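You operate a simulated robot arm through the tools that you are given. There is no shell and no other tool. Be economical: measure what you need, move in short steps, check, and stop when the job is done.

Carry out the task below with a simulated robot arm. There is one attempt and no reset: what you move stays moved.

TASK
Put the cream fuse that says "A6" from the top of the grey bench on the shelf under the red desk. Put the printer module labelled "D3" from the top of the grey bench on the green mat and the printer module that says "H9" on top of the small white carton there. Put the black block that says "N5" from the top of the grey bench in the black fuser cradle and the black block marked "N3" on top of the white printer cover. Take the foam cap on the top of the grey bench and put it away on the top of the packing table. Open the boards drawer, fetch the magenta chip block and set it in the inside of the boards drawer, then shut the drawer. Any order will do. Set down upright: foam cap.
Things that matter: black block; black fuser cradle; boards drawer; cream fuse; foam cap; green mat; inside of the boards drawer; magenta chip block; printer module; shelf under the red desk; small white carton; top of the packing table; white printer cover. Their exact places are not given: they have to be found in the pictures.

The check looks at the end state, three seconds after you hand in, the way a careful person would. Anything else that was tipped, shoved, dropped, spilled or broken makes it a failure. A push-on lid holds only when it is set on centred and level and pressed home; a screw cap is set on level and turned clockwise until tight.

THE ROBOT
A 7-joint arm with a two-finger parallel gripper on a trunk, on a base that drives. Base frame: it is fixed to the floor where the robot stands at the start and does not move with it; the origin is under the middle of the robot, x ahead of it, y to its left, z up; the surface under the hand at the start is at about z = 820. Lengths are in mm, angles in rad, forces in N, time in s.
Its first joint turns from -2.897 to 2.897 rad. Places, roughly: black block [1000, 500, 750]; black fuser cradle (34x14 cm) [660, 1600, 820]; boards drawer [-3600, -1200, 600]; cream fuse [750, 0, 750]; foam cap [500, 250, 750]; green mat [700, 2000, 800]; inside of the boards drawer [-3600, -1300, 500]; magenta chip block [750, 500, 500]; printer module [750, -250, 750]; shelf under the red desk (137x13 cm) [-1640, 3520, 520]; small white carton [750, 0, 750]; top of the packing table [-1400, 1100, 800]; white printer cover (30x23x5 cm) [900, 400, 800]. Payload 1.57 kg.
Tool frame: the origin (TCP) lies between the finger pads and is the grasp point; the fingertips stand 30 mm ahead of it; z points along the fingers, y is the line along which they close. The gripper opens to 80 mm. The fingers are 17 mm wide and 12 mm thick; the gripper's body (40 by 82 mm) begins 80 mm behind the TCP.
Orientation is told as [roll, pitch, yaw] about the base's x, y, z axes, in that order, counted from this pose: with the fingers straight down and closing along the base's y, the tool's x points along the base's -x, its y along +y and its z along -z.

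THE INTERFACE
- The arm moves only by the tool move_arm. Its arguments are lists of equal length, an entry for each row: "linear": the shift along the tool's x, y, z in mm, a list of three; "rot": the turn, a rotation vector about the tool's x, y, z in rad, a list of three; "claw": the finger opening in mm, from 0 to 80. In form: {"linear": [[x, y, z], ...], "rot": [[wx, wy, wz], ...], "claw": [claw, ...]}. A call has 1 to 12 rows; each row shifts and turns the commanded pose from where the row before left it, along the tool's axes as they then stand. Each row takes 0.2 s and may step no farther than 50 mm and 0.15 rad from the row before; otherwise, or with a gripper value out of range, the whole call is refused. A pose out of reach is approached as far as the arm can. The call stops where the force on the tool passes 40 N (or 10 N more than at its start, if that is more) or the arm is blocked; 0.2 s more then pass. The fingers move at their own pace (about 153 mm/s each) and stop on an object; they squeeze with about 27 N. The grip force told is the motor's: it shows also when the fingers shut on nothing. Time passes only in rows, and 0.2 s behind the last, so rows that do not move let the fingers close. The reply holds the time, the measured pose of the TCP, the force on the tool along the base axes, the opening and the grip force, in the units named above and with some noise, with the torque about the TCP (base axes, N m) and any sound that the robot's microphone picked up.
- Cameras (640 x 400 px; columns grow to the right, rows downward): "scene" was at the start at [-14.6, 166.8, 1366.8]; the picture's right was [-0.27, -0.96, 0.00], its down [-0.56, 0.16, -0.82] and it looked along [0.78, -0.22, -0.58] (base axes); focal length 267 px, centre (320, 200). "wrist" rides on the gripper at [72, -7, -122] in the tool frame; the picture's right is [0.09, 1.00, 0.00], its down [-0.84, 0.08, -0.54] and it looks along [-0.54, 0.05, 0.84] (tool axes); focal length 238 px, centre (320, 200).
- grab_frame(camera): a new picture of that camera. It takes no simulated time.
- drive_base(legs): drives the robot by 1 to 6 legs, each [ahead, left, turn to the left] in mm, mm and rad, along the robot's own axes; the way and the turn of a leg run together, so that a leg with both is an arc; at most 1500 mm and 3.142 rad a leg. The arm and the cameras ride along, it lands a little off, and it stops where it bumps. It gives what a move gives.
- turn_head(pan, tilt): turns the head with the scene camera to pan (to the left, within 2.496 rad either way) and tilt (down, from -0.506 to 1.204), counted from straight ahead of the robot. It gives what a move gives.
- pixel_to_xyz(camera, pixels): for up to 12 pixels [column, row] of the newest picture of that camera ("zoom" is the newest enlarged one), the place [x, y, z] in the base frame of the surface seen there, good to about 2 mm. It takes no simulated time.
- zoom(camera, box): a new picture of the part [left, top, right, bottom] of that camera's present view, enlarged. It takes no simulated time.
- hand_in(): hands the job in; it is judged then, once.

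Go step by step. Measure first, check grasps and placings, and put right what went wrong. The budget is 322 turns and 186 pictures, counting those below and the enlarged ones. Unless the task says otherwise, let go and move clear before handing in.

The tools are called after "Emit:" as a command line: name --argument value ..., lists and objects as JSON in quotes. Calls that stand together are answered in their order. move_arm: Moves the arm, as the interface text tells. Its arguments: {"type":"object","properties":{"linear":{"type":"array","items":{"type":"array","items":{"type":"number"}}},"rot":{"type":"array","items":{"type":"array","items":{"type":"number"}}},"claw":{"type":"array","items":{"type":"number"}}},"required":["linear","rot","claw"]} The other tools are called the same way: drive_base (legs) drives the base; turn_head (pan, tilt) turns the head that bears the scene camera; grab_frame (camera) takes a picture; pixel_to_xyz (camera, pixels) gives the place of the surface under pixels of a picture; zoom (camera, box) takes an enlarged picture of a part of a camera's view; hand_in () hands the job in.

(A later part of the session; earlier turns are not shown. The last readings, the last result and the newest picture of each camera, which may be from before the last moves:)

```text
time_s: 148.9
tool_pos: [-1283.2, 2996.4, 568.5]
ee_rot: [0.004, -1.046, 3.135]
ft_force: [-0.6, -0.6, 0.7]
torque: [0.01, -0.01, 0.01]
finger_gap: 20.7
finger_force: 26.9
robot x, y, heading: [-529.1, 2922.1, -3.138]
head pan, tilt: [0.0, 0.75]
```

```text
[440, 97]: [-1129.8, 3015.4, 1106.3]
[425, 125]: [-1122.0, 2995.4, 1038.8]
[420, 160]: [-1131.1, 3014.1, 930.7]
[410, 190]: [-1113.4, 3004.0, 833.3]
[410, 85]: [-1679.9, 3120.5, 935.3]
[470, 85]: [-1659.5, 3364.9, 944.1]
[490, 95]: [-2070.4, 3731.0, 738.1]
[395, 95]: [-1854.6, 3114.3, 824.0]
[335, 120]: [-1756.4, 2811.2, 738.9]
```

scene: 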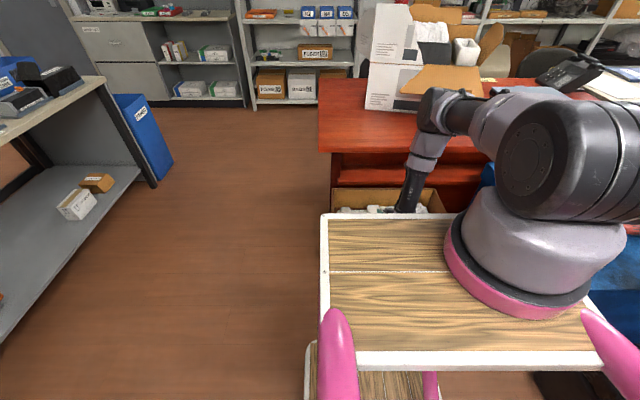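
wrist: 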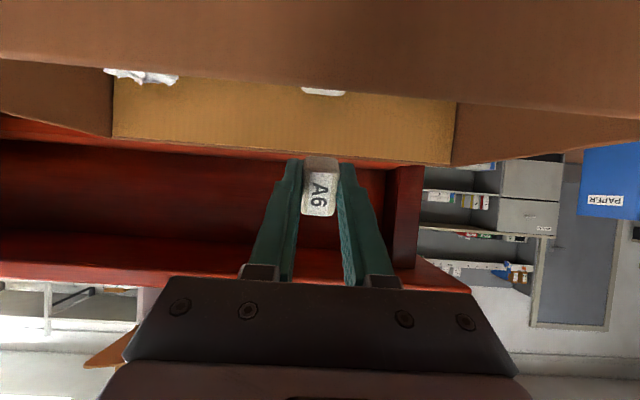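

The forearm would meet the desk edge at this tilt, so I'll tilt to 80° (nearly level), which keeps the forearm farther back.

Emit:
move_arm --linear '[[0, 0, 0], [0, 0, 0], [0, 0, 0], [0, 0, 0]]' --rot '[[0, -0.12, 0], [0, -0.12, 0], [0, -0.11, 0], [0, 0, 0]]' --claw '[5, 5, 5, 5]'

Emit:
grab_frame --camera "scene"

Emit:
pixel_to_xyz --camera "scene" --pixels '[[440, 97], [425, 125], [420, 160], [410, 190], [405, 205], [400, 160], [405, 130]]'

```text
time_s: 149.9
tool_pos: [-1284.5, 2994.6, 570.1]
ee_rot: [0.011, -1.399, 3.13]
ft_force: [-0.3, 0.3, 0.5]
torque: [-0.01, 0.01, 0.0]
finger_gap: 20.8
finger_force: 27.2
robot x, y, heading: [-527.2, 2921.4, -3.142]
head pan, tilt: [0.0, 0.75]
```

```text
116 pictures are left
```

scene: 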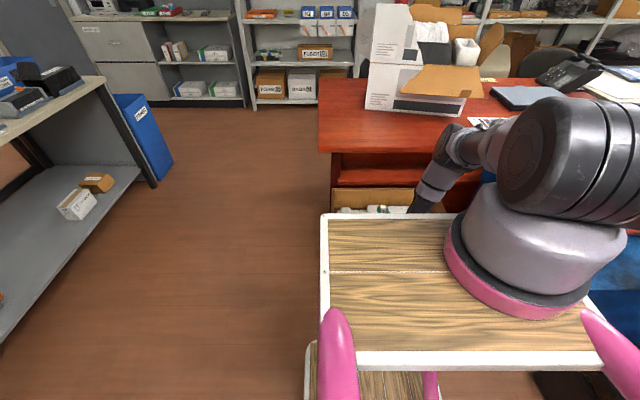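

```text
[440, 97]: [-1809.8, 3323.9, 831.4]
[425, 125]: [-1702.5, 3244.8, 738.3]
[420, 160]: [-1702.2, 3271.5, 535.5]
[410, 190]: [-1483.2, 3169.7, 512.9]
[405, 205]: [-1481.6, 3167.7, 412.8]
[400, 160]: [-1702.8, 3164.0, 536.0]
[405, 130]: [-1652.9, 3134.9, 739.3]
```

The carton's rear wall reads up to z≈513, higher than thought. Measure its rim exactly.

Emit:
zoom --camera "scene" --box '[315, 130, 475, 230]'

Emit:
pixel_to_xyz --camera "zoom" --pixels '[[100, 242], [200, 242], [300, 242], [100, 260], [300, 258], [80, 280], [72, 320], [100, 230], [500, 275], [510, 300]]'

```text
4.00 times, centred on (395, 180) of scene
```

zoom: 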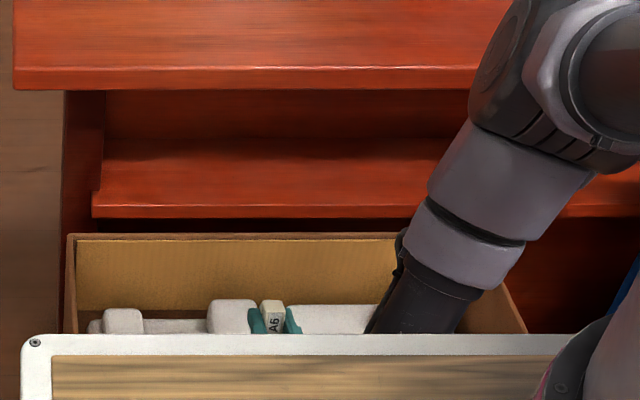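

```text
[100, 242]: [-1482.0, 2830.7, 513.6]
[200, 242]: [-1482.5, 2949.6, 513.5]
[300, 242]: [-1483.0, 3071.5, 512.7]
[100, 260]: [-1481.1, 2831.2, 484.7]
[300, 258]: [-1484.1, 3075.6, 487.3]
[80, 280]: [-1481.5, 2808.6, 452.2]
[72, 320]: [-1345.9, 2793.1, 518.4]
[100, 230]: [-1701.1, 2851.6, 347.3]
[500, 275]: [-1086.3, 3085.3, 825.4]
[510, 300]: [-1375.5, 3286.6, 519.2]
```

Carton rim is z≈519 everywhere, so a downward camera would hit it. I'll turn the hand 180° about its axis so the camera rides above, watching for joint limits.

Emit:
move_arm --linear '[[-20, 0, 0], [0, 0, 0], [0, 0, 0], [0, 0, 0], [0, 0, 0], [0, 0, 0], [0, 0, 0], [0, 0, 0], [0, 0, 0], [0, 0, 0], [0, 0, 0], [0, 0, 0]]' --rot '[[0, 0, -0.15], [0, 0, -0.15], [0, 0, -0.15], [0, 0, -0.15], [0, 0, -0.15], [0, 0, -0.15], [0, 0, -0.15], [0, 0, -0.15], [0, 0, -0.15], [0, 0, -0.15], [0, 0, -0.15], [0, 0, -0.15]]' --claw '[5, 5, 5, 5, 5, 5, 5, 5, 5, 5, 5, 5]'

Emit:
move_arm --linear '[[0, 0, 0], [0, 0, 0], [0, 0, 0], [0, 0, 0], [0, 0, 0], [0, 0, 0], [0, 0, 0], [0, 0, 0], [0, 0, 0], [0, 0, 0]]' --rot '[[0, 0, -0.15], [0, 0, -0.15], [0, 0, -0.15], [0, 0, -0.15], [0, 0, -0.15], [0, 0, -0.15], [0, 0, -0.15], [0, 0, -0.15], [0, 0, -0.142], [0, 0, 0]]' --claw '[5, 5, 5, 5, 5, 5, 5, 5, 5, 5]'

Emit:
grab_frame --camera "wrist"

```text
time_s: 152.5
tool_pos: [-1287.0, 2994.7, 590.6]
ee_rot: [-1.392, 0.223, -1.533]
ft_force: [0.6, 0.6, 0.3]
torque: [-0.01, 0.02, 0.0]
finger_gap: 20.6
finger_force: 26.8
robot x, y, heading: [-529.9, 2920.1, 3.144]
head pan, tilt: [0.0, 0.75]
```

```text
time_s: 154.7
tool_pos: [-1285.7, 2994.5, 589.7]
ee_rot: [-0.008, 1.395, -0.011]
ft_force: [0.6, 0.1, -1.1]
torque: [0.0, 0.0, -0.01]
finger_gap: 20.8
finger_force: 27.0
robot x, y, heading: [-535.5, 2924.5, -3.137]
head pan, tilt: [0.0, 0.75]
```

```text
114 pictures are left
```

wrist: 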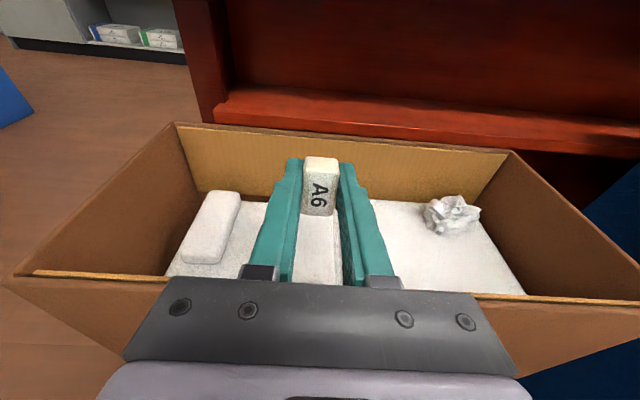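

Now the camera is up and the view is clear. Set tilt to 70°, lower to z≈563, then drive ahead 280.

Emit:
move_arm --linear '[[0, 0, 0], [0, 0, 0], [-25, 0, 9], [0, 0, 0]]' --rot '[[0, -0.09, 0], [0, -0.085, 0], [0, 0, 0], [0, 0, 0]]' --claw '[5, 5, 5, 5]'

Emit:
drive_base --legs '[[200, 0, 0]]'

Emit:
grab_frame --camera "wrist"

Emit:
grab_frame --camera "scene"

```text
time_s: 155.7
tool_pos: [-1285.6, 2994.9, 562.0]
ee_rot: [-0.009, 1.222, -0.012]
ft_force: [-0.4, 0.2, -0.6]
torque: [-0.05, 0.01, 0.01]
finger_gap: 20.6
finger_force: 26.8
robot x, y, heading: [-532.6, 2925.9, -3.141]
head pan, tilt: [0.0, 0.75]
```

```text
time_s: 157.3
tool_pos: [-1477.8, 2996.0, 562.3]
ee_rot: [-0.009, 1.22, -0.013]
ft_force: [-0.7, 0.4, -1.4]
torque: [-0.02, -0.01, 0.03]
finger_gap: 20.9
finger_force: 26.5
robot x, y, heading: [-725.1, 2922.1, 3.139]
head pan, tilt: [0.0, 0.75]
```

```text
113 pictures are left
```

wrist: 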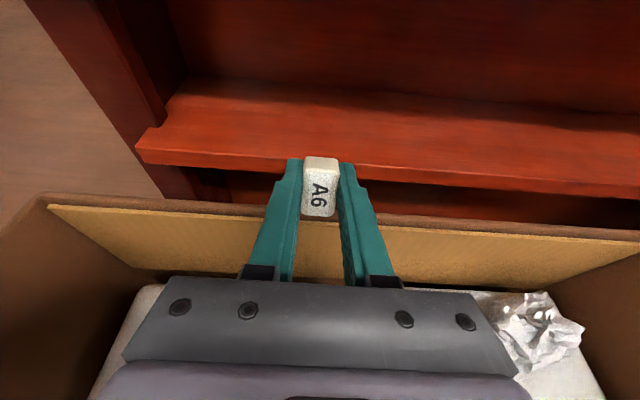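

```text
112 pictures are left
```

scene: 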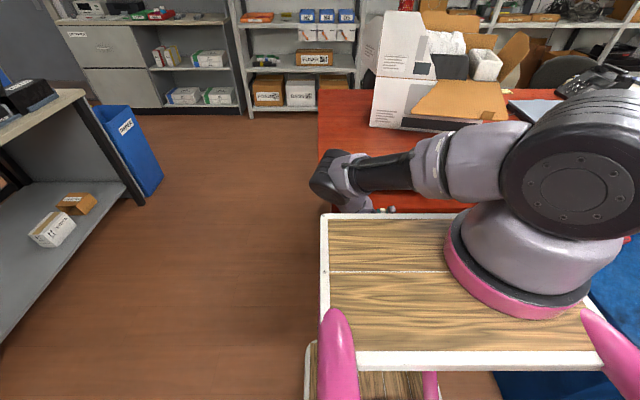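

The arm's elbow has swung to the left; check where its parts are relative to the desk edge.

Emit:
pixel_to_xyz --camera "scene" --pixels '[[325, 185], [330, 155], [345, 195], [380, 175], [410, 165], [350, 165], [440, 150], [360, 205]]'

```text
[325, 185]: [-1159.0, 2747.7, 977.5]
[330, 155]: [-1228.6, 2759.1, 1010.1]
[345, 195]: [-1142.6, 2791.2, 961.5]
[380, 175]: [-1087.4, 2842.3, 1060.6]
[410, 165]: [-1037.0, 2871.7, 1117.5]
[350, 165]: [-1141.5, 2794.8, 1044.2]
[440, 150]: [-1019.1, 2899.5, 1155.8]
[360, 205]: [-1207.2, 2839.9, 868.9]
```

Clear of the desk by a good margin. Drive 115 more.

Emit:
drive_base --legs '[[118, 0, 0]]'

Emit:
grab_frame --camera "wrist"

Emit:
pixel_to_xyz --camera "wrist" --pixels '[[250, 150], [400, 150], [320, 130], [250, 100], [400, 190], [320, 165]]'

```text
time_s: 158.5
tool_pos: [-1596.5, 2995.2, 562.4]
ee_rot: [-0.009, 1.22, -0.013]
ft_force: [0.9, 0.5, -0.3]
torque: [0.02, -0.01, -0.02]
finger_gap: 20.8
finger_force: 27.2
robot x, y, heading: [-842.8, 2920.9, -3.139]
head pan, tilt: [0.0, 0.75]
```

```text
111 pictures are left
```

wrist: 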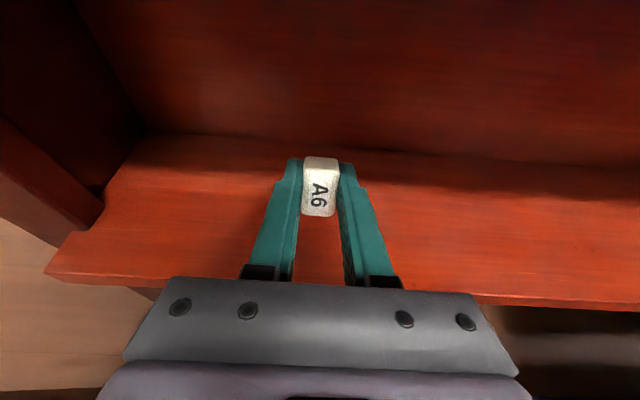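

```text
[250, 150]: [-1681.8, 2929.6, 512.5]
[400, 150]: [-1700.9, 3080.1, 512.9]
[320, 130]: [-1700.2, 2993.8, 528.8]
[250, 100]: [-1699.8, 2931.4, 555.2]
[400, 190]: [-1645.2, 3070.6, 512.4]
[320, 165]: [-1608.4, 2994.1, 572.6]
```

Positioned over the shelf (z≈512). Lower about 20 mm.

Emit:
move_arm --linear '[[-9.4, 0, 3.4], [-4.7, 0, 1.7], [-2.8, 0, 1], [0, 0, 0]]' --rot '[[0, 0, 0], [0, 0, 0], [0, 0, 0], [0, 0, 0]]' --claw '[5, 5, 5, 5]'

Emit:
zoom --camera "wrist" --box '[220, 100, 420, 225]'

```text
time_s: 159.5
tool_pos: [-1598.2, 2994.4, 544.2]
ee_rot: [-0.009, 1.222, -0.01]
ft_force: [0.4, 0.2, -0.3]
torque: [-0.02, -0.01, 0.02]
finger_gap: 20.7
finger_force: 26.4
robot x, y, heading: [-844.8, 2922.5, -3.141]
head pan, tilt: [0.0, 0.75]
```

```text
3.20 times, centred on (320, 162) of wrist
```

zoom: 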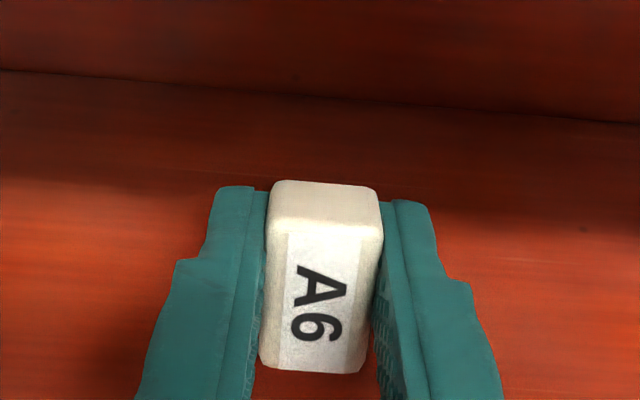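

Continue down in small steps to touch.

Emit:
move_arm --linear '[[-1.9, 0, 0.7], [-1.9, 0, 0.7], [0, 0, 0]]' --rot '[[0, 0, 0], [0, 0, 0], [0, 0, 0]]' --claw '[5, 5, 5]'

Emit:
move_arm --linear '[[-1.9, 0, 0.7], [-1.9, 0, 0.7], [0, 0, 0]]' --rot '[[0, 0, 0], [0, 0, 0], [0, 0, 0]]' --claw '[5, 5, 5]'

```text
time_s: 160.3
tool_pos: [-1598.0, 2995.2, 541.7]
ee_rot: [-0.009, 1.222, -0.014]
ft_force: [-0.6, -0.2, -0.5]
torque: [0.0, 0.0, -0.02]
finger_gap: 21.2
finger_force: 27.0
robot x, y, heading: [-842.9, 2923.5, -3.136]
head pan, tilt: [0.0, 0.75]
```

```text
time_s: 161.1
tool_pos: [-1598.9, 2993.9, 538.5]
ee_rot: [-0.009, 1.224, -0.011]
ft_force: [-1.4, -1.8, 22.1]
torque: [-0.02, 0.37, 0.04]
finger_gap: 20.7
finger_force: 26.9
robot x, y, heading: [-842.4, 2920.3, -3.137]
head pan, tilt: [0.0, 0.75]
```

Touching. Ease 2 mm, open, and look.

Emit:
move_arm --linear '[[1.9, 0, -0.7], [0, 0, 0], [0, 0, 0], [0, 0, 0]]' --rot '[[0, 0, 0], [0, 0, 0], [0, 0, 0], [0, 0, 0]]' --claw '[5, 50, 50, 50]'

Emit:
grab_frame --camera "wrist"

```text
time_s: 162.1
tool_pos: [-1597.6, 2995.0, 539.6]
ee_rot: [-0.011, 1.222, -0.011]
ft_force: [-0.1, -0.3, -0.5]
torque: [0.02, 0.03, -0.02]
finger_gap: 50.2
finger_force: 0.1
robot x, y, heading: [-842.2, 2922.7, -3.145]
head pan, tilt: [0.0, 0.75]
```

```text
109 pictures are left
```

wrist: 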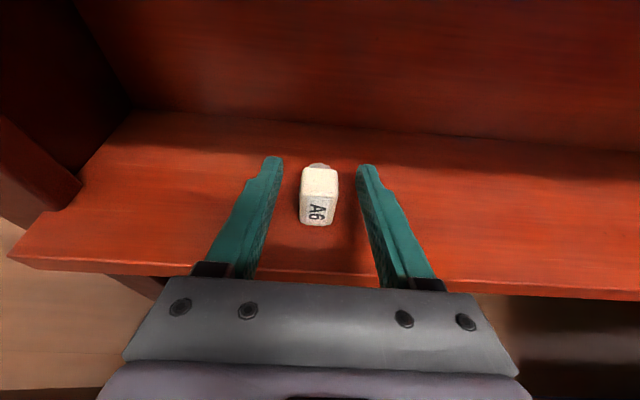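

A6 lies on the shelf. Raise 20 mm and back out.

Emit:
move_arm --linear '[[9.4, 0, -3.4], [10.4, 0, -3.8], [0, 0, 0]]' --rot '[[0, 0, 0], [0, 0, 0], [0, 0, 0]]' --claw '[50, 50, 50]'

Emit:
drive_base --legs '[[-420, 0, 0]]'

Emit:
grab_frame --camera "wrist"

```text
time_s: 162.9
tool_pos: [-1598.0, 2995.2, 560.1]
ee_rot: [-0.008, 1.224, -0.009]
ft_force: [-0.1, -0.5, 0.1]
torque: [0.03, 0.03, 0.04]
finger_gap: 50.2
finger_force: 0.1
robot x, y, heading: [-842.2, 2922.5, -3.141]
head pan, tilt: [0.0, 0.75]
```

```text
time_s: 165.5
tool_pos: [-1183.9, 2995.1, 559.8]
ee_rot: [-0.008, 1.221, -0.008]
ft_force: [-0.2, 0.3, 0.1]
torque: [0.0, 0.01, 0.0]
finger_gap: 50.2
finger_force: 0.1
robot x, y, heading: [-428.7, 2927.4, -3.141]
head pan, tilt: [0.0, 0.75]
```

```text
108 pictures are left
```

wrist: 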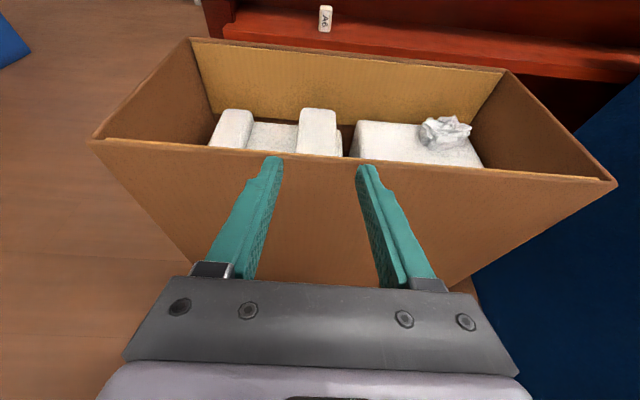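

A6 stays on the shelf. Raise the arm and undo the wrist turns.

Emit:
move_arm --linear '[[46.9, 0, -17.1], [46.9, 0, -17.1], [46.9, 0, -17.1], [46.9, 0, -17.1], [46.9, 0, -17.1], [46.9, 0, -17.1], [46.9, 0, -17.1], [46.9, 0, -17.1], [46.9, 0, -17.1], [0, 0, 0]]' --rot '[[0, 0, 0], [0, 0, 0], [0, 0, 0], [0, 0, 0], [0, 0, 0], [0, 0, 0], [0, 0, 0], [0, 0, 0], [0, 0, 0], [0, 0, 0]]' --claw '[50, 50, 50, 50, 50, 50, 50, 50, 50, 50]'

Emit:
move_arm --linear '[[0, 0, 0], [0, 0, 0], [0, 0, 0], [0, 0, 0], [0, 0, 0], [0, 0, 0], [0, 0, 0], [0, 0, 0], [0, 0, 0], [0, 0, 0], [0, 0, 0], [0, 0, 0]]' --rot '[[0, 0, 0.15], [0, 0, 0.15], [0, 0, 0.15], [0, 0, 0.15], [0, 0, 0.15], [0, 0, 0.15], [0, 0, 0.15], [0, 0, 0.15], [0, 0, 0.15], [0, 0, 0.15], [0, 0, 0.15], [0, 0, 0.15]]' --claw '[50, 50, 50, 50, 50, 50, 50, 50, 50, 50, 50, 50]'

Emit:
move_arm --linear '[[0, 0, 0], [0, 0, 0], [0, 0, 0], [0, 0, 0], [0, 0, 0], [0, 0, 0], [0, 0, 0], [0, 0, 0], [0, 0, 0], [0, 0, 0]]' --rot '[[0, 0, 0.15], [0, 0, 0.15], [0, 0, 0.15], [0, 0, 0.15], [0, 0, 0.15], [0, 0, 0.15], [0, 0, 0.15], [0, 0, 0.15], [0, 0, 0.142], [0, 0, 0]]' --claw '[50, 50, 50, 50, 50, 50, 50, 50, 50, 50]'

Emit:
move_arm --linear '[[0, 0, 0], [0, 0, 0], [0, 0, 0], [0, 0, 0], [0, 0, 0], [0, 0, 0], [0, 0, 0], [0, 0, 0], [0, 0, 0], [0, 0, 0]]' --rot '[[0, 0.15, 0], [0, 0.15, 0], [0, 0.15, 0], [0, 0.15, 0], [0, 0.15, 0], [0, 0.15, 0], [0, 0.15, 0], [0, 0.15, 0], [0, 0.022, 0], [0, 0, 0]]' --claw '[50, 50, 50, 50, 50, 50, 50, 50, 50, 50]'

```text
time_s: 167.7
tool_pos: [-1187.0, 2995.7, 1008.7]
ee_rot: [-0.008, 1.221, -0.012]
ft_force: [-1.0, 0.3, 0.0]
torque: [-0.02, 0.01, -0.01]
finger_gap: 49.7
finger_force: 0.0
robot x, y, heading: [-431.0, 2922.8, -3.138]
head pan, tilt: [0.0, 0.75]
```

```text
time_s: 170.3
tool_pos: [-1184.6, 2996.5, 1008.8]
ee_rot: [-1.212, -0.218, -1.653]
ft_force: [1.3, 0.8, 0.0]
torque: [-0.01, 0.0, -0.04]
finger_gap: 49.9
finger_force: 0.0
robot x, y, heading: [-431.2, 2926.7, -3.139]
head pan, tilt: [0.0, 0.75]
```

```text
time_s: 172.5
tool_pos: [-1184.7, 2997.3, 1008.7]
ee_rot: [0.01, -1.22, 3.13]
ft_force: [-0.9, 0.4, 0.1]
torque: [0.0, 0.0, 0.01]
finger_gap: 50.2
finger_force: 0.1
robot x, y, heading: [-433.7, 2923.5, -3.14]
head pan, tilt: [0.0, 0.75]
```

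```text
time_s: 174.7
tool_pos: [-1185.6, 2997.0, 1009.2]
ee_rot: [0.003, 0.001, 3.141]
ft_force: [0.4, 0.4, 1.0]
torque: [0.03, 0.01, -0.04]
finger_gap: 50.0
finger_force: 0.1
robot x, y, heading: [-427.4, 2923.4, -3.142]
head pan, tilt: [0.0, 0.75]
```

Inspect the packing table top from here.

Emit:
turn_head --pan 0.75 --tilt 0.5

Emit:
grab_frame --camera "scene"

```text
time_s: 175.8
tool_pos: [-1185.6, 2997.7, 1009.9]
ee_rot: [0.002, 0.0, 3.142]
ft_force: [-1.1, 0.2, 0.3]
torque: [-0.01, 0.02, 0.02]
finger_gap: 50.2
finger_force: 0.0
robot x, y, heading: [-431.2, 2922.5, -3.144]
head pan, tilt: [0.75, 0.499]
```

```text
107 pictures are left
```

scene: 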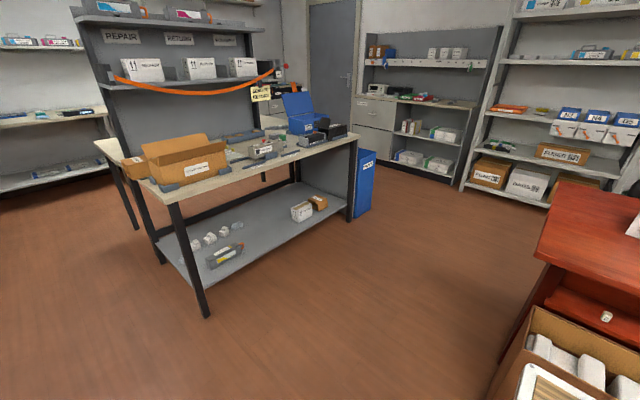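

Emit:
zoom --camera "scene" --box '[110, 90, 370, 250]'

Emit:
pixel_to_xyz --camera "zoom" --pixels '[[160, 270], [80, 215], [600, 118], [290, 205], [310, 165], [420, 160], [480, 150], [230, 190], [380, 150], [330, 130], [270, 140], [540, 110]]'

```text
2.46 times, centred on (240, 170) of scene
```

zoom: 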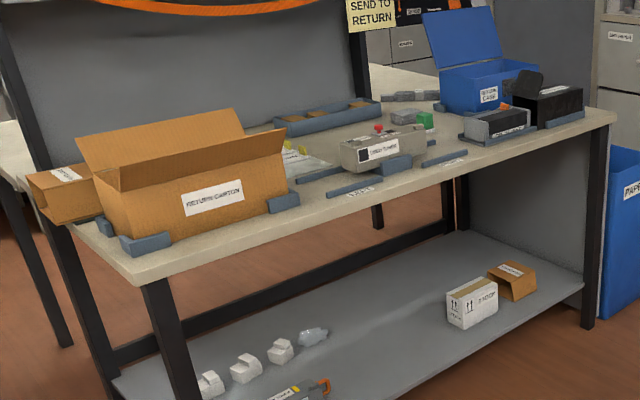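

```text
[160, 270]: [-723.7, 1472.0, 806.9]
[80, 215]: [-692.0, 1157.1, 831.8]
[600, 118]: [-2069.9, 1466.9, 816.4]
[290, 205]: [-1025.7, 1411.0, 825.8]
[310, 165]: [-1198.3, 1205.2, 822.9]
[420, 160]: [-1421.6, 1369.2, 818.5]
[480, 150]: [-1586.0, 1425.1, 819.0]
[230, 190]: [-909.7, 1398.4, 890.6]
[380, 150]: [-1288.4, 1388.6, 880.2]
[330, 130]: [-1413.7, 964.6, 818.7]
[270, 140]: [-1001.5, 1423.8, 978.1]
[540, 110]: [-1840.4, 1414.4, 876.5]
```

A6 is visible on the shelf at (606,316). Now return to the grey bench for the foam cap.

Emit:
drive_base --legs '[[0, 0, 1.571], [0, 0, 1.571], [0, -1450, 0], [0, -1450, 0]]'

Emit:
turn_head --pan 0.3 --tilt 0.65

Emit:
grab_frame --camera "scene"

```text
time_s: 189.0
tool_pos: [286.1, 1587.8, 1009.6]
ee_rot: [0.0, -0.002, -0.051]
ft_force: [0.7, -0.3, 0.5]
torque: [-0.01, 0.03, -0.01]
finger_gap: 50.1
finger_force: 0.2
robot x, y, heading: [-468.0, 1698.8, -0.043]
head pan, tilt: [0.75, 0.499]
stopped in leg 3: the robot was blocked; the commanded pose is now the measured one
```

```text
time_s: 189.9
tool_pos: [284.2, 1587.2, 1010.6]
ee_rot: [0.0, -0.002, -0.05]
ft_force: [-0.6, 0.7, 0.8]
torque: [0.03, 0.0, 0.0]
finger_gap: 50.2
finger_force: 0.2
robot x, y, heading: [-469.5, 1698.7, -0.042]
head pan, tilt: [0.3, 0.649]
```

```text
105 pictures are left
```

scene: 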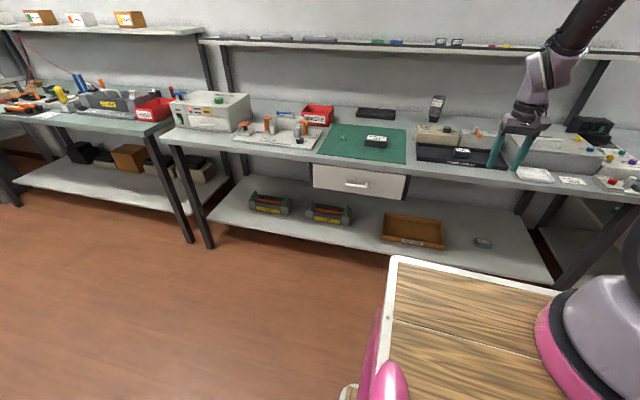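

The robot's rear bumped the packing-table corner. Move clear to the left, then ahead, then along the bench.

Emit:
drive_base --legs '[[0, 60, 0], [440, 0, 0.042], [0, -1440, 0], [0, -320, 0]]'

Emit:
grab_frame --camera "scene"

Emit:
turn_head --pan 2.3 --tilt 0.5

Emit:
grab_frame --camera "scene"

```text
time_s: 201.6
tool_pos: [713.6, -77.9, 1011.2]
ee_rot: [-0.002, -0.002, -0.007]
ft_force: [0.6, 0.8, 0.0]
torque: [-0.02, -0.01, -0.03]
finger_gap: 50.1
finger_force: 0.1
robot x, y, heading: [-42.5, -2.9, -0.006]
head pan, tilt: [0.3, 0.649]
```

```text
104 pictures are left
```

scene: 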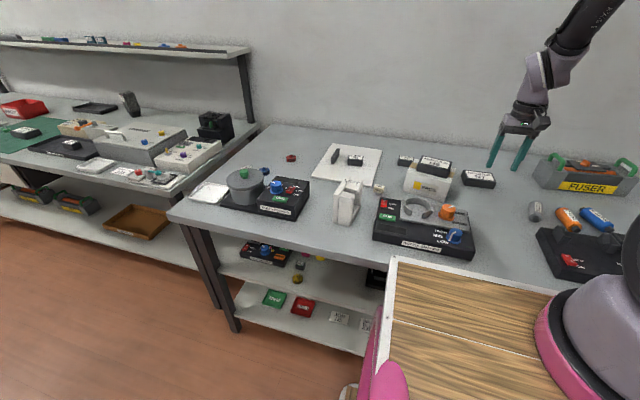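

```text
time_s: 203.5
tool_pos: [712.5, -79.0, 1010.4]
ee_rot: [0.001, -0.001, -0.007]
ft_force: [-0.1, 0.7, 0.3]
torque: [0.0, -0.01, 0.0]
finger_gap: 49.8
finger_force: 0.0
robot x, y, heading: [-43.0, -0.4, -0.003]
head pan, tilt: [2.3, 0.499]
```

```text
103 pictures are left
```

scene: 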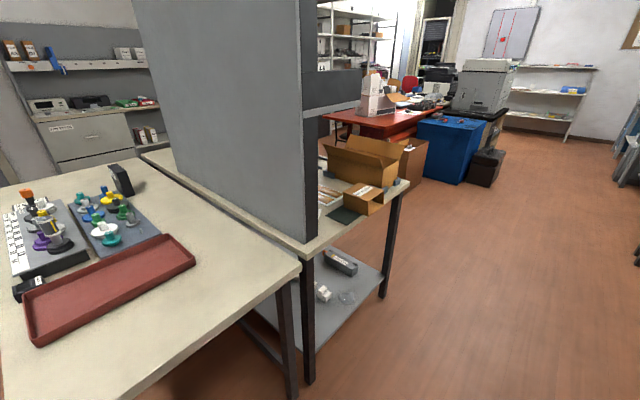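

The packing table looks undisturbed. Zoom on the foam cap.

Emit:
turn_head --pan 0.2 --tilt 0.7

Emit:
zoom --camera "scene" --box '[270, 140, 430, 240]'

Emit:
move_arm --linear '[[4, 45, 0], [4, 45, 0], [4, 45, 0], [4, 45, 0], [4, 45, 0], [4, 45, 0], [4, 45, 0], [4, 45, 0], [0, 0, 0]]' --rot '[[0, 0, 0], [0, 0, 0], [0, 0, 0], [0, 0, 0], [0, 0, 0], [0, 0, 0], [0, 0, 0], [0, 0, 0], [0, 0, 0]]' --claw '[80, 80, 80, 80, 80, 80, 80, 80, 80]'

Emit:
grab_frame --camera "wrist"

```text
time_s: 205.5
tool_pos: [712.7, -78.4, 1010.5]
ee_rot: [0.0, -0.002, -0.007]
ft_force: [-0.3, 0.1, 0.2]
torque: [-0.01, 0.01, -0.01]
finger_gap: 49.9
finger_force: 0.0
robot x, y, heading: [-41.0, 1.5, -0.003]
head pan, tilt: [0.201, 0.7]
```

```text
4.00 times, centred on (350, 190) of scene
```

zoom: 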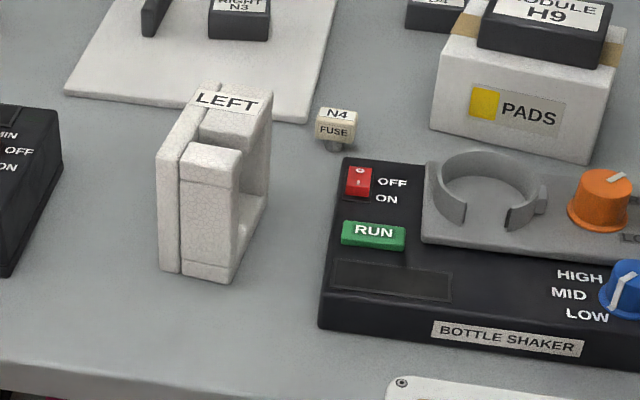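

```text
time_s: 207.5
tool_pos: [683.7, 282.3, 1007.0]
ee_rot: [0.001, 0.0, -0.007]
ft_force: [-0.6, -0.5, 0.8]
torque: [-0.02, 0.02, -0.04]
finger_gap: 80.0
finger_force: 0.0
robot x, y, heading: [-41.1, -0.3, 0.0]
head pan, tilt: [0.201, 0.7]
```

```text
101 pictures are left
```

wrist: 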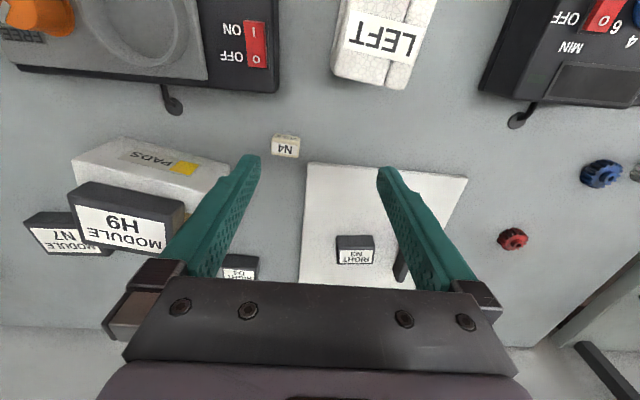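

Emit:
pixel_to_xyz --camera "zoom" --pixels '[[162, 155], [205, 88], [184, 165], [236, 152], [268, 100], [230, 130], [165, 265], [185, 270], [225, 275], [262, 220], [215, 97], [250, 180]]'

Emit:
pixel_to_xyz --camera "wrist" --pixels '[[340, 65], [405, 80], [355, 15], [430, 15], [380, 40]]'

```text
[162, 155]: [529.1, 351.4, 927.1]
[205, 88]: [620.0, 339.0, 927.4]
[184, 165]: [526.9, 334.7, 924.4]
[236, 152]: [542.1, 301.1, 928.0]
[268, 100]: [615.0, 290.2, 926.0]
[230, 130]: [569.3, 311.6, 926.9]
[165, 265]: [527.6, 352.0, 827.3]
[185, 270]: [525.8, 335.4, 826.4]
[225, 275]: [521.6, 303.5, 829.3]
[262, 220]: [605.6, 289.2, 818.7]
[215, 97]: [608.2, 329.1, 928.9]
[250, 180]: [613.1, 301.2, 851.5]
```

```text
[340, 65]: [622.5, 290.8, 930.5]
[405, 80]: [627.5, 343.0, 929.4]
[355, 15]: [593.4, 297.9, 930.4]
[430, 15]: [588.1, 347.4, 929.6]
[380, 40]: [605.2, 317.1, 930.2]
```

Foam cap: x 523–628, y 290–353, yaw ≈ -0.13, top z 929. Move above its middle and check.

Emit:
move_arm --linear '[[36, 13, 0], [36, 13, 0], [35, 13, 0], [0, 0, 0], [0, 0, 0]]' --rot '[[0, 0, 0], [0, 0, 0], [0, 0, 0], [0, 0, 0.125], [0, 0, 0]]' --claw '[80, 80, 80, 80, 80]'

Emit:
grab_frame --camera "wrist"

Emit:
grab_frame --camera "scene"

```text
time_s: 208.7
tool_pos: [574.1, 321.0, 1010.7]
ee_rot: [0.001, 0.0, -0.134]
ft_force: [0.4, 0.1, -0.1]
torque: [-0.01, -0.01, 0.0]
finger_gap: 79.8
finger_force: 0.1
robot x, y, heading: [-48.3, -2.0, 0.001]
head pan, tilt: [0.201, 0.7]
```

```text
100 pictures are left
```

wrist: 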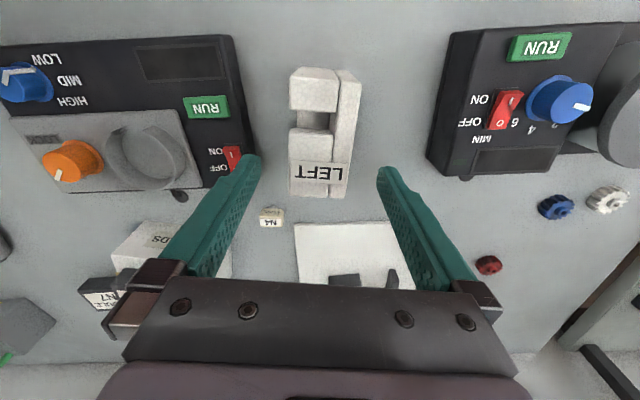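

```text
99 pictures are left
```

scene: 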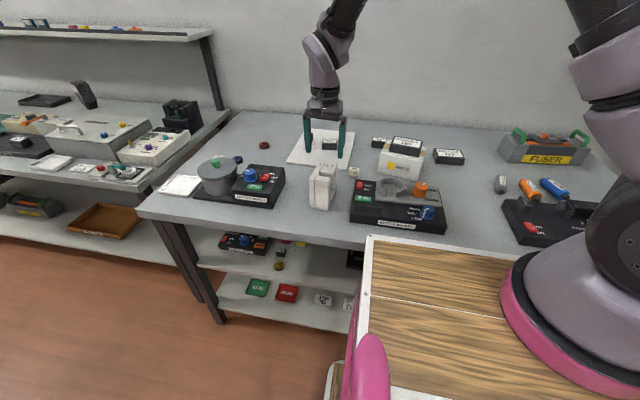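

Emit:
pixel_to_xyz --camera "wrist" --pixels '[[292, 100], [358, 85], [292, 135], [290, 190], [346, 190], [352, 135], [310, 118], [318, 155], [320, 75]]'

```text
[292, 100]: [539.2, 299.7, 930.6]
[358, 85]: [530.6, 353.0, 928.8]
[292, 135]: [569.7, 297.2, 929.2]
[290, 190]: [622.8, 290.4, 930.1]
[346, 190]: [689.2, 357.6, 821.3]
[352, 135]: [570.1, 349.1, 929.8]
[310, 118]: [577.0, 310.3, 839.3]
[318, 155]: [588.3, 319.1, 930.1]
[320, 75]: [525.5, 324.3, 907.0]
```

Grip the labelled block portion at x≈588: descend to TCP z≈900 and close.

Emit:
move_arm --linear '[[-14, 1, 30], [0, 0, 45], [0, 0, 35], [0, 0, 0], [0, 0, 0], [0, 0, 0], [0, 0, -20], [0, 0, -20], [0, 0, 0]]' --rot '[[0, 0, 0], [0, 0, 0], [0, 0, 0], [0, 0, 0], [0, 0, 0], [0, 0, 0], [0, 0, 0], [0, 0, 0], [0, 0, 0]]' --claw '[80, 80, 80, 30, 30, 30, 30, 30, 30]'

Emit:
grab_frame --camera "scene"

Emit:
grab_frame --camera "wrist"

```text
time_s: 210.7
tool_pos: [590.0, 321.5, 939.1]
ee_rot: [0.001, -0.002, -0.132]
ft_force: [-0.5, 0.1, 0.3]
torque: [-0.03, 0.02, 0.01]
finger_gap: 56.7
finger_force: 27.3
robot x, y, heading: [-45.6, 0.9, -0.002]
head pan, tilt: [0.201, 0.7]
```

```text
98 pictures are left
```

scene: 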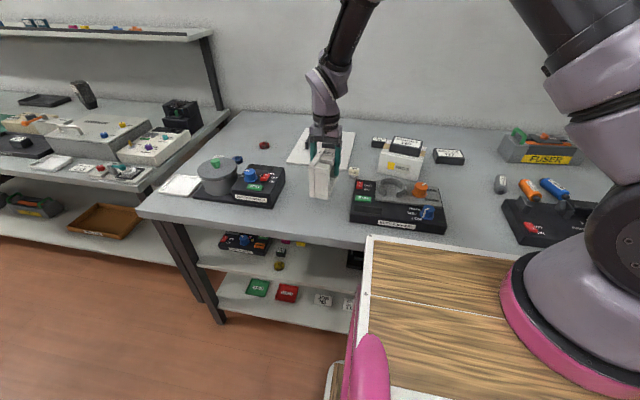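

```text
97 pictures are left
```

wrist: 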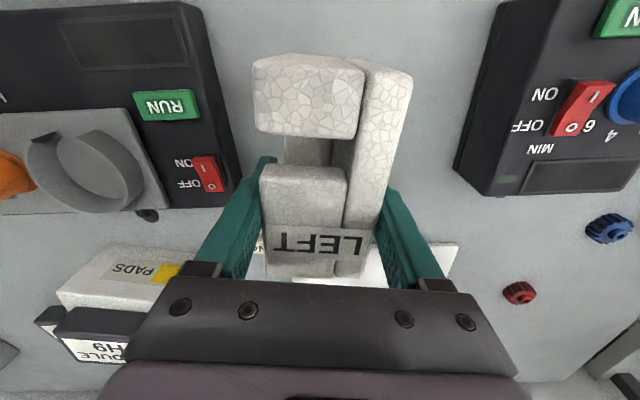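

Foam cap held (gap 57). Raise to z≈1060, pull in a bit, and drive left along the aisle, then turn toward the packing table.

Emit:
move_arm --linear '[[0, 0, -40], [0, 0, -40], [0, 0, -40], [0, 0, 0]]' --rot '[[0, 0, 0], [0, 0, 0], [0, 0, 0], [0, 0, 0]]' --claw '[30, 30, 30, 30]'

Emit:
drive_base --legs '[[-100, 0, 0], [0, 1150, 0], [0, 1150, 0], [0, 0, -1.571]]'

Emit:
turn_head --pan -0.6 --tilt 0.5

Emit:
grab_frame --camera "scene"

```text
time_s: 211.7
tool_pos: [589.3, 319.4, 1060.1]
ee_rot: [0.0, 0.0, -0.133]
ft_force: [0.2, -0.7, -0.5]
torque: [0.02, 0.03, -0.01]
finger_gap: 56.9
finger_force: 27.4
robot x, y, heading: [-43.8, 0.3, -0.002]
head pan, tilt: [0.201, 0.7]
```

```text
time_s: 227.6
tool_pos: [180.3, 1687.8, 1059.5]
ee_rot: [0.003, -0.003, -1.695]
ft_force: [0.7, -0.4, -0.3]
torque: [0.0, -0.04, -0.02]
finger_gap: 56.8
finger_force: 27.4
robot x, y, heading: [-144.4, 2317.6, -1.567]
head pan, tilt: [0.201, 0.7]
```

```text
time_s: 228.8
tool_pos: [180.4, 1687.6, 1060.2]
ee_rot: [0.002, 0.0, -1.696]
ft_force: [-0.3, -0.9, -0.1]
torque: [-0.01, -0.03, -0.03]
finger_gap: 57.2
finger_force: 26.7
robot x, y, heading: [-147.1, 2319.3, -1.567]
head pan, tilt: [-0.6, 0.499]
```

```text
96 pictures are left
```

scene: 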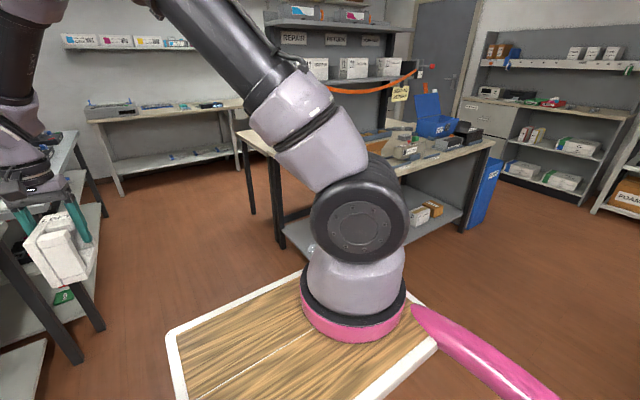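

Drive right (toward -x) in front of the packing table.

Emit:
drive_base --legs '[[80, -1350, 0]]'

Emit:
turn_head --pan 0.1 --tilt 0.7

Emit:
grab_frame --camera "scene"

```text
time_s: 235.6
tool_pos: [-1165.4, 1585.7, 1059.8]
ee_rot: [0.001, 0.0, -1.659]
ft_force: [0.4, 0.1, 0.3]
torque: [0.02, 0.04, -0.02]
finger_gap: 56.8
finger_force: 26.7
robot x, y, heading: [-1513.6, 2206.6, -1.529]
head pan, tilt: [-0.6, 0.499]
```

```text
time_s: 236.7
tool_pos: [-1166.3, 1586.7, 1059.6]
ee_rot: [0.001, 0.0, -1.659]
ft_force: [-0.2, 0.4, -0.6]
torque: [-0.01, 0.0, 0.02]
finger_gap: 56.7
finger_force: 27.2
robot x, y, heading: [-1512.6, 2203.6, -1.532]
head pan, tilt: [0.099, 0.7]
```

```text
95 pictures are left
```

scene: 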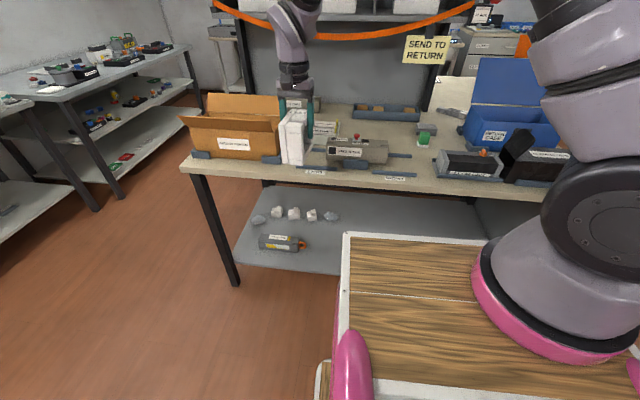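

Emit:
zoom --camera "scene" --box '[270, 80, 510, 210]'

Emit:
pixel_to_xyz --camera "zoom" --pixels '[[400, 180], [330, 150], [400, 220], [440, 200], [420, 250], [380, 210], [300, 255], [450, 260], [460, 170], [420, 120], [350, 180], [310, 180]]'

```text
2.67 times, centred on (390, 145) of scene
```

zoom: 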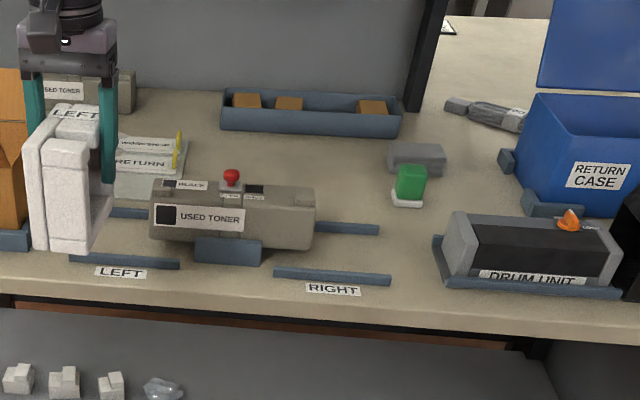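

```text
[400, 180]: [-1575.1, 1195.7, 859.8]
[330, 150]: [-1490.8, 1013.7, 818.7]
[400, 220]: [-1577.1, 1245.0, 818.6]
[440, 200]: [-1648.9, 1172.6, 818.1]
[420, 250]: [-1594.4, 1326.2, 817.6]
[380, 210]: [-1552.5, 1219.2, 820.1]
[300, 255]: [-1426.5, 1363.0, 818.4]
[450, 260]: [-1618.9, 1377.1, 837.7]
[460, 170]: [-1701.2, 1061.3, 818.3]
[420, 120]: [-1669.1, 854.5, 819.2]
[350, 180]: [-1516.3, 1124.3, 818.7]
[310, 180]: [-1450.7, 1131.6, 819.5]
```

There are "LEFT"/"RIGHT" slots beside the used toner; the LEFT slot's free space may suit the cap. Look with the wrist camera.

Emit:
grab_frame --camera "wrist"

Emit:
pixel_to_xyz --camera "zoom" --pixels '[[152, 215], [152, 180], [310, 215], [130, 212], [75, 260], [178, 264], [125, 240], [140, 190], [15, 240], [345, 228], [378, 228], [275, 275]]'

```text
93 pictures are left
```

wrist: 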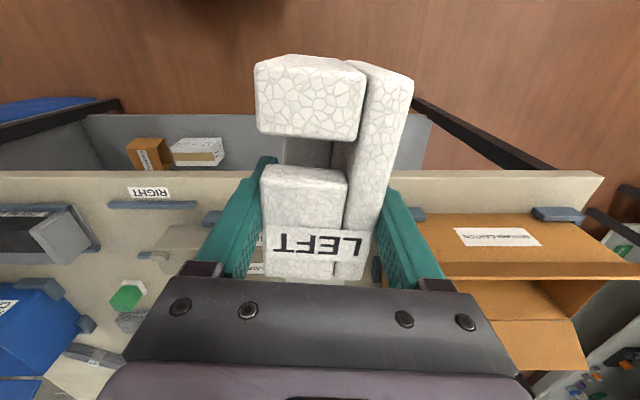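

```text
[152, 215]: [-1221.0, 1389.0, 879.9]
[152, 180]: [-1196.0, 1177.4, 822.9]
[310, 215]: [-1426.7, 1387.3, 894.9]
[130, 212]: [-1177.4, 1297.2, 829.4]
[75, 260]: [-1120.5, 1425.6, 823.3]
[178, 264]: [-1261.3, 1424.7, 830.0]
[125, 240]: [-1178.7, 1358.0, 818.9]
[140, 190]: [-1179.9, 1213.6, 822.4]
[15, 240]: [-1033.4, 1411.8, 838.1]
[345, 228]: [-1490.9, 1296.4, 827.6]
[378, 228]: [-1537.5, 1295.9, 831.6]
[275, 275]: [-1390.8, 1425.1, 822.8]
```

The LEFT slot is tight (rails 115 mm apart), so I'll use the clear area behind, around (-1470,1160). Check the strap/shelf and tray there.

Emit:
pixel_to_xyz --camera "scene" --pixels '[[370, 36], [250, 20], [400, 18], [430, 50], [388, 112], [400, 8], [370, 8], [350, 125], [310, 118]]'

```text
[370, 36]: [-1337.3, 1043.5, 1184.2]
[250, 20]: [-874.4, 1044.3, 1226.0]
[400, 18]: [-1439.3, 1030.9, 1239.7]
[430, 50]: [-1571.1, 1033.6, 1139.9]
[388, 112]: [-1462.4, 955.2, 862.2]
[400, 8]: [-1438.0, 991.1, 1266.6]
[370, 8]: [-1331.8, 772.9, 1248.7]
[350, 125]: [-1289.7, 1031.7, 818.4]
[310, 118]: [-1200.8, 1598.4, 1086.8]
```

Strap is at y≈1044, so I'll set the cap at y≈1197. Drive ahead 255 with a small heading correction.

Emit:
drive_base --legs '[[255, 0, -0.04]]'

```text
time_s: 238.6
tool_pos: [-1185.4, 1312.5, 1059.8]
ee_rot: [-0.001, -0.001, -1.703]
ft_force: [-0.1, -1.0, -0.2]
torque: [0.03, -0.02, 0.02]
finger_gap: 56.8
finger_force: 27.2
robot x, y, heading: [-1507.0, 1945.7, -1.569]
head pan, tilt: [0.099, 0.7]
```

Emit:
move_arm --linear '[[0, 0, 0], [0, -41, 10], [0, -41, 10], [0, -41, 10], [0, -41, 10], [0, -41, 10], [0, -41, 10], [0, -39, 0], [-42, 0, 0], [-42, 0, 0], [-43, 0, 0], [0, 0, 0]]' --rot '[[0, 0, -0.132], [0, 0, 0], [0, 0, 0], [0, 0, 0], [0, 0, 0], [0, 0, 0], [0, 0, 0], [0, 0, 0], [0, 0, 0], [0, 0, 0], [0, 0, 0], [0, 0, 0]]' --claw '[30, 30, 30, 30, 30, 30, 30, 30, 30, 30, 30, 30]'

Emit:
grab_frame --camera "scene"

Emit:
grab_frame --camera "wrist"

```text
time_s: 241.2
tool_pos: [-1470.2, 1187.2, 999.7]
ee_rot: [0.0, 0.001, -1.571]
ft_force: [-0.4, 0.3, 0.0]
torque: [-0.03, -0.01, 0.0]
finger_gap: 56.7
finger_force: 26.9
robot x, y, heading: [-1506.8, 1946.6, -1.569]
head pan, tilt: [0.099, 0.7]
```

```text
92 pictures are left
```

scene: 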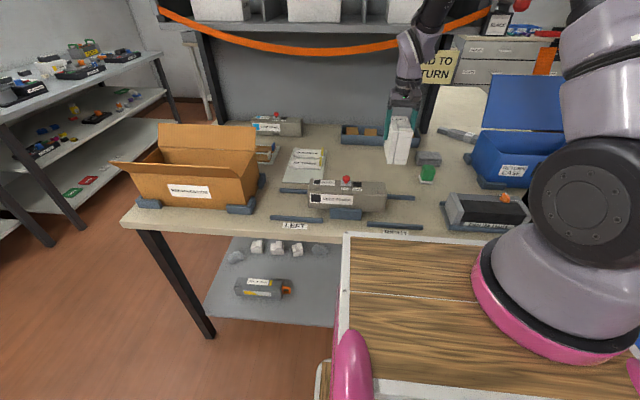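

```text
91 pictures are left
```

wrist: 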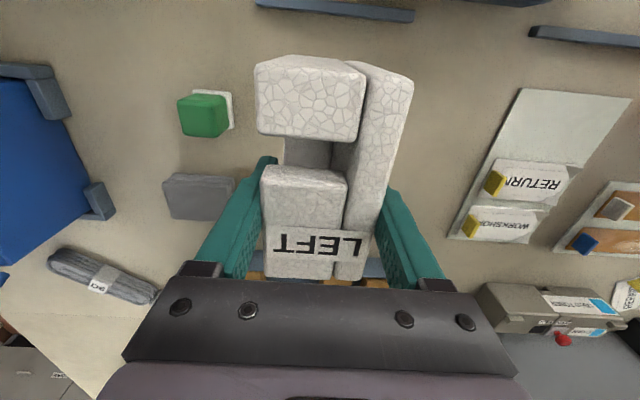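

Emit:
pixel_to_xyz --camera "wrist" --pixels '[[232, 182], [230, 120], [205, 200], [370, 265], [340, 10], [450, 235]]'

Emit:
zoom --camera "scene" --box '[300, 90, 480, 210]'

```text
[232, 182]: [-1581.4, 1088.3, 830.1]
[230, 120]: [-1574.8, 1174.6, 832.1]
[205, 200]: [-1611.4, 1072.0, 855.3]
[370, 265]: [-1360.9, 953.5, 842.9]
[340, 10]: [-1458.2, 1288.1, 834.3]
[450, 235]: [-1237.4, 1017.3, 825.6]
```

```text
3.33 times, centred on (390, 150) of scene
```

zoom: 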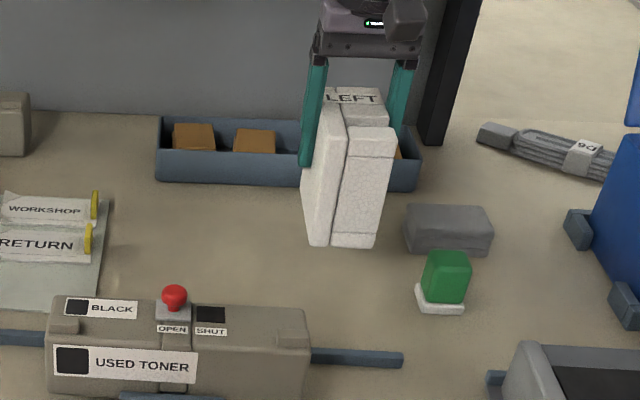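

Clear all round. Lower 98 mm, then creep down to touch, and release.

Emit:
move_arm --linear '[[0, 0, 45], [0, 0, 40], [0, 0, 10], [0, 0, 3], [0, 0, 0]]' --rot '[[0, 0, 0], [0, 0, 0], [0, 0, 0], [0, 0, 0], [0, 0, 0]]' --claw '[30, 30, 30, 30, 30]'

Emit:
zoom --camera "scene" --box '[300, 90, 480, 210]'

```text
time_s: 242.3
tool_pos: [-1471.1, 1187.9, 901.7]
ee_rot: [0.003, -0.002, -1.569]
ft_force: [0.1, -0.3, 0.2]
torque: [0.01, 0.02, -0.01]
finger_gap: 56.7
finger_force: 26.9
robot x, y, heading: [-1508.4, 1940.9, -1.569]
head pan, tilt: [0.099, 0.7]
```

```text
3.33 times, centred on (390, 150) of scene
```

zoom: 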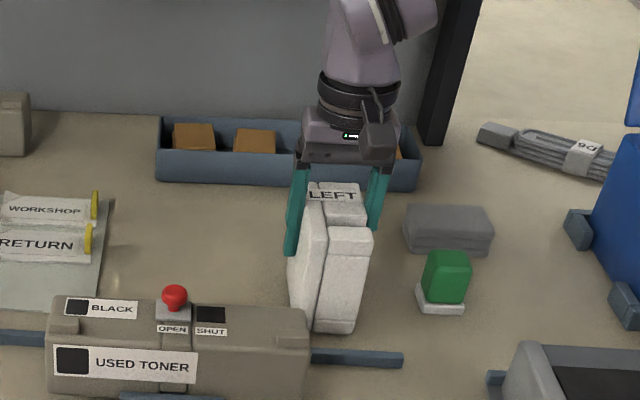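

Touching distance; creep 1.5 mm, release, rise.

Emit:
move_arm --linear '[[0, 0, 1.5], [0, 0, 0], [0, 0, 0], [0, 0, -20], [0, 0, -40], [0, 0, -40], [0, 0, 0]]' --rot '[[0, 0, 0], [0, 0, 0], [0, 0, 0], [0, 0, 0], [0, 0, 0], [0, 0, 0], [0, 0, 0]]' --claw '[30, 78, 78, 78, 78, 78, 78]'

Emit:
zoom --camera "scene" --box '[300, 90, 480, 210]'

```text
time_s: 243.9
tool_pos: [-1471.1, 1185.2, 1000.1]
ee_rot: [0.001, -0.002, -1.571]
ft_force: [0.1, 1.1, -0.1]
torque: [-0.02, 0.0, 0.03]
finger_gap: 78.1
finger_force: 0.0
robot x, y, heading: [-1506.5, 1943.7, -1.574]
head pan, tilt: [0.099, 0.7]
```

```text
3.33 times, centred on (390, 150) of scene
```

zoom: 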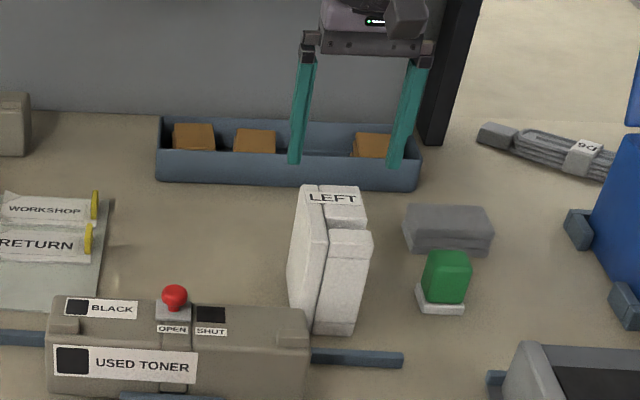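

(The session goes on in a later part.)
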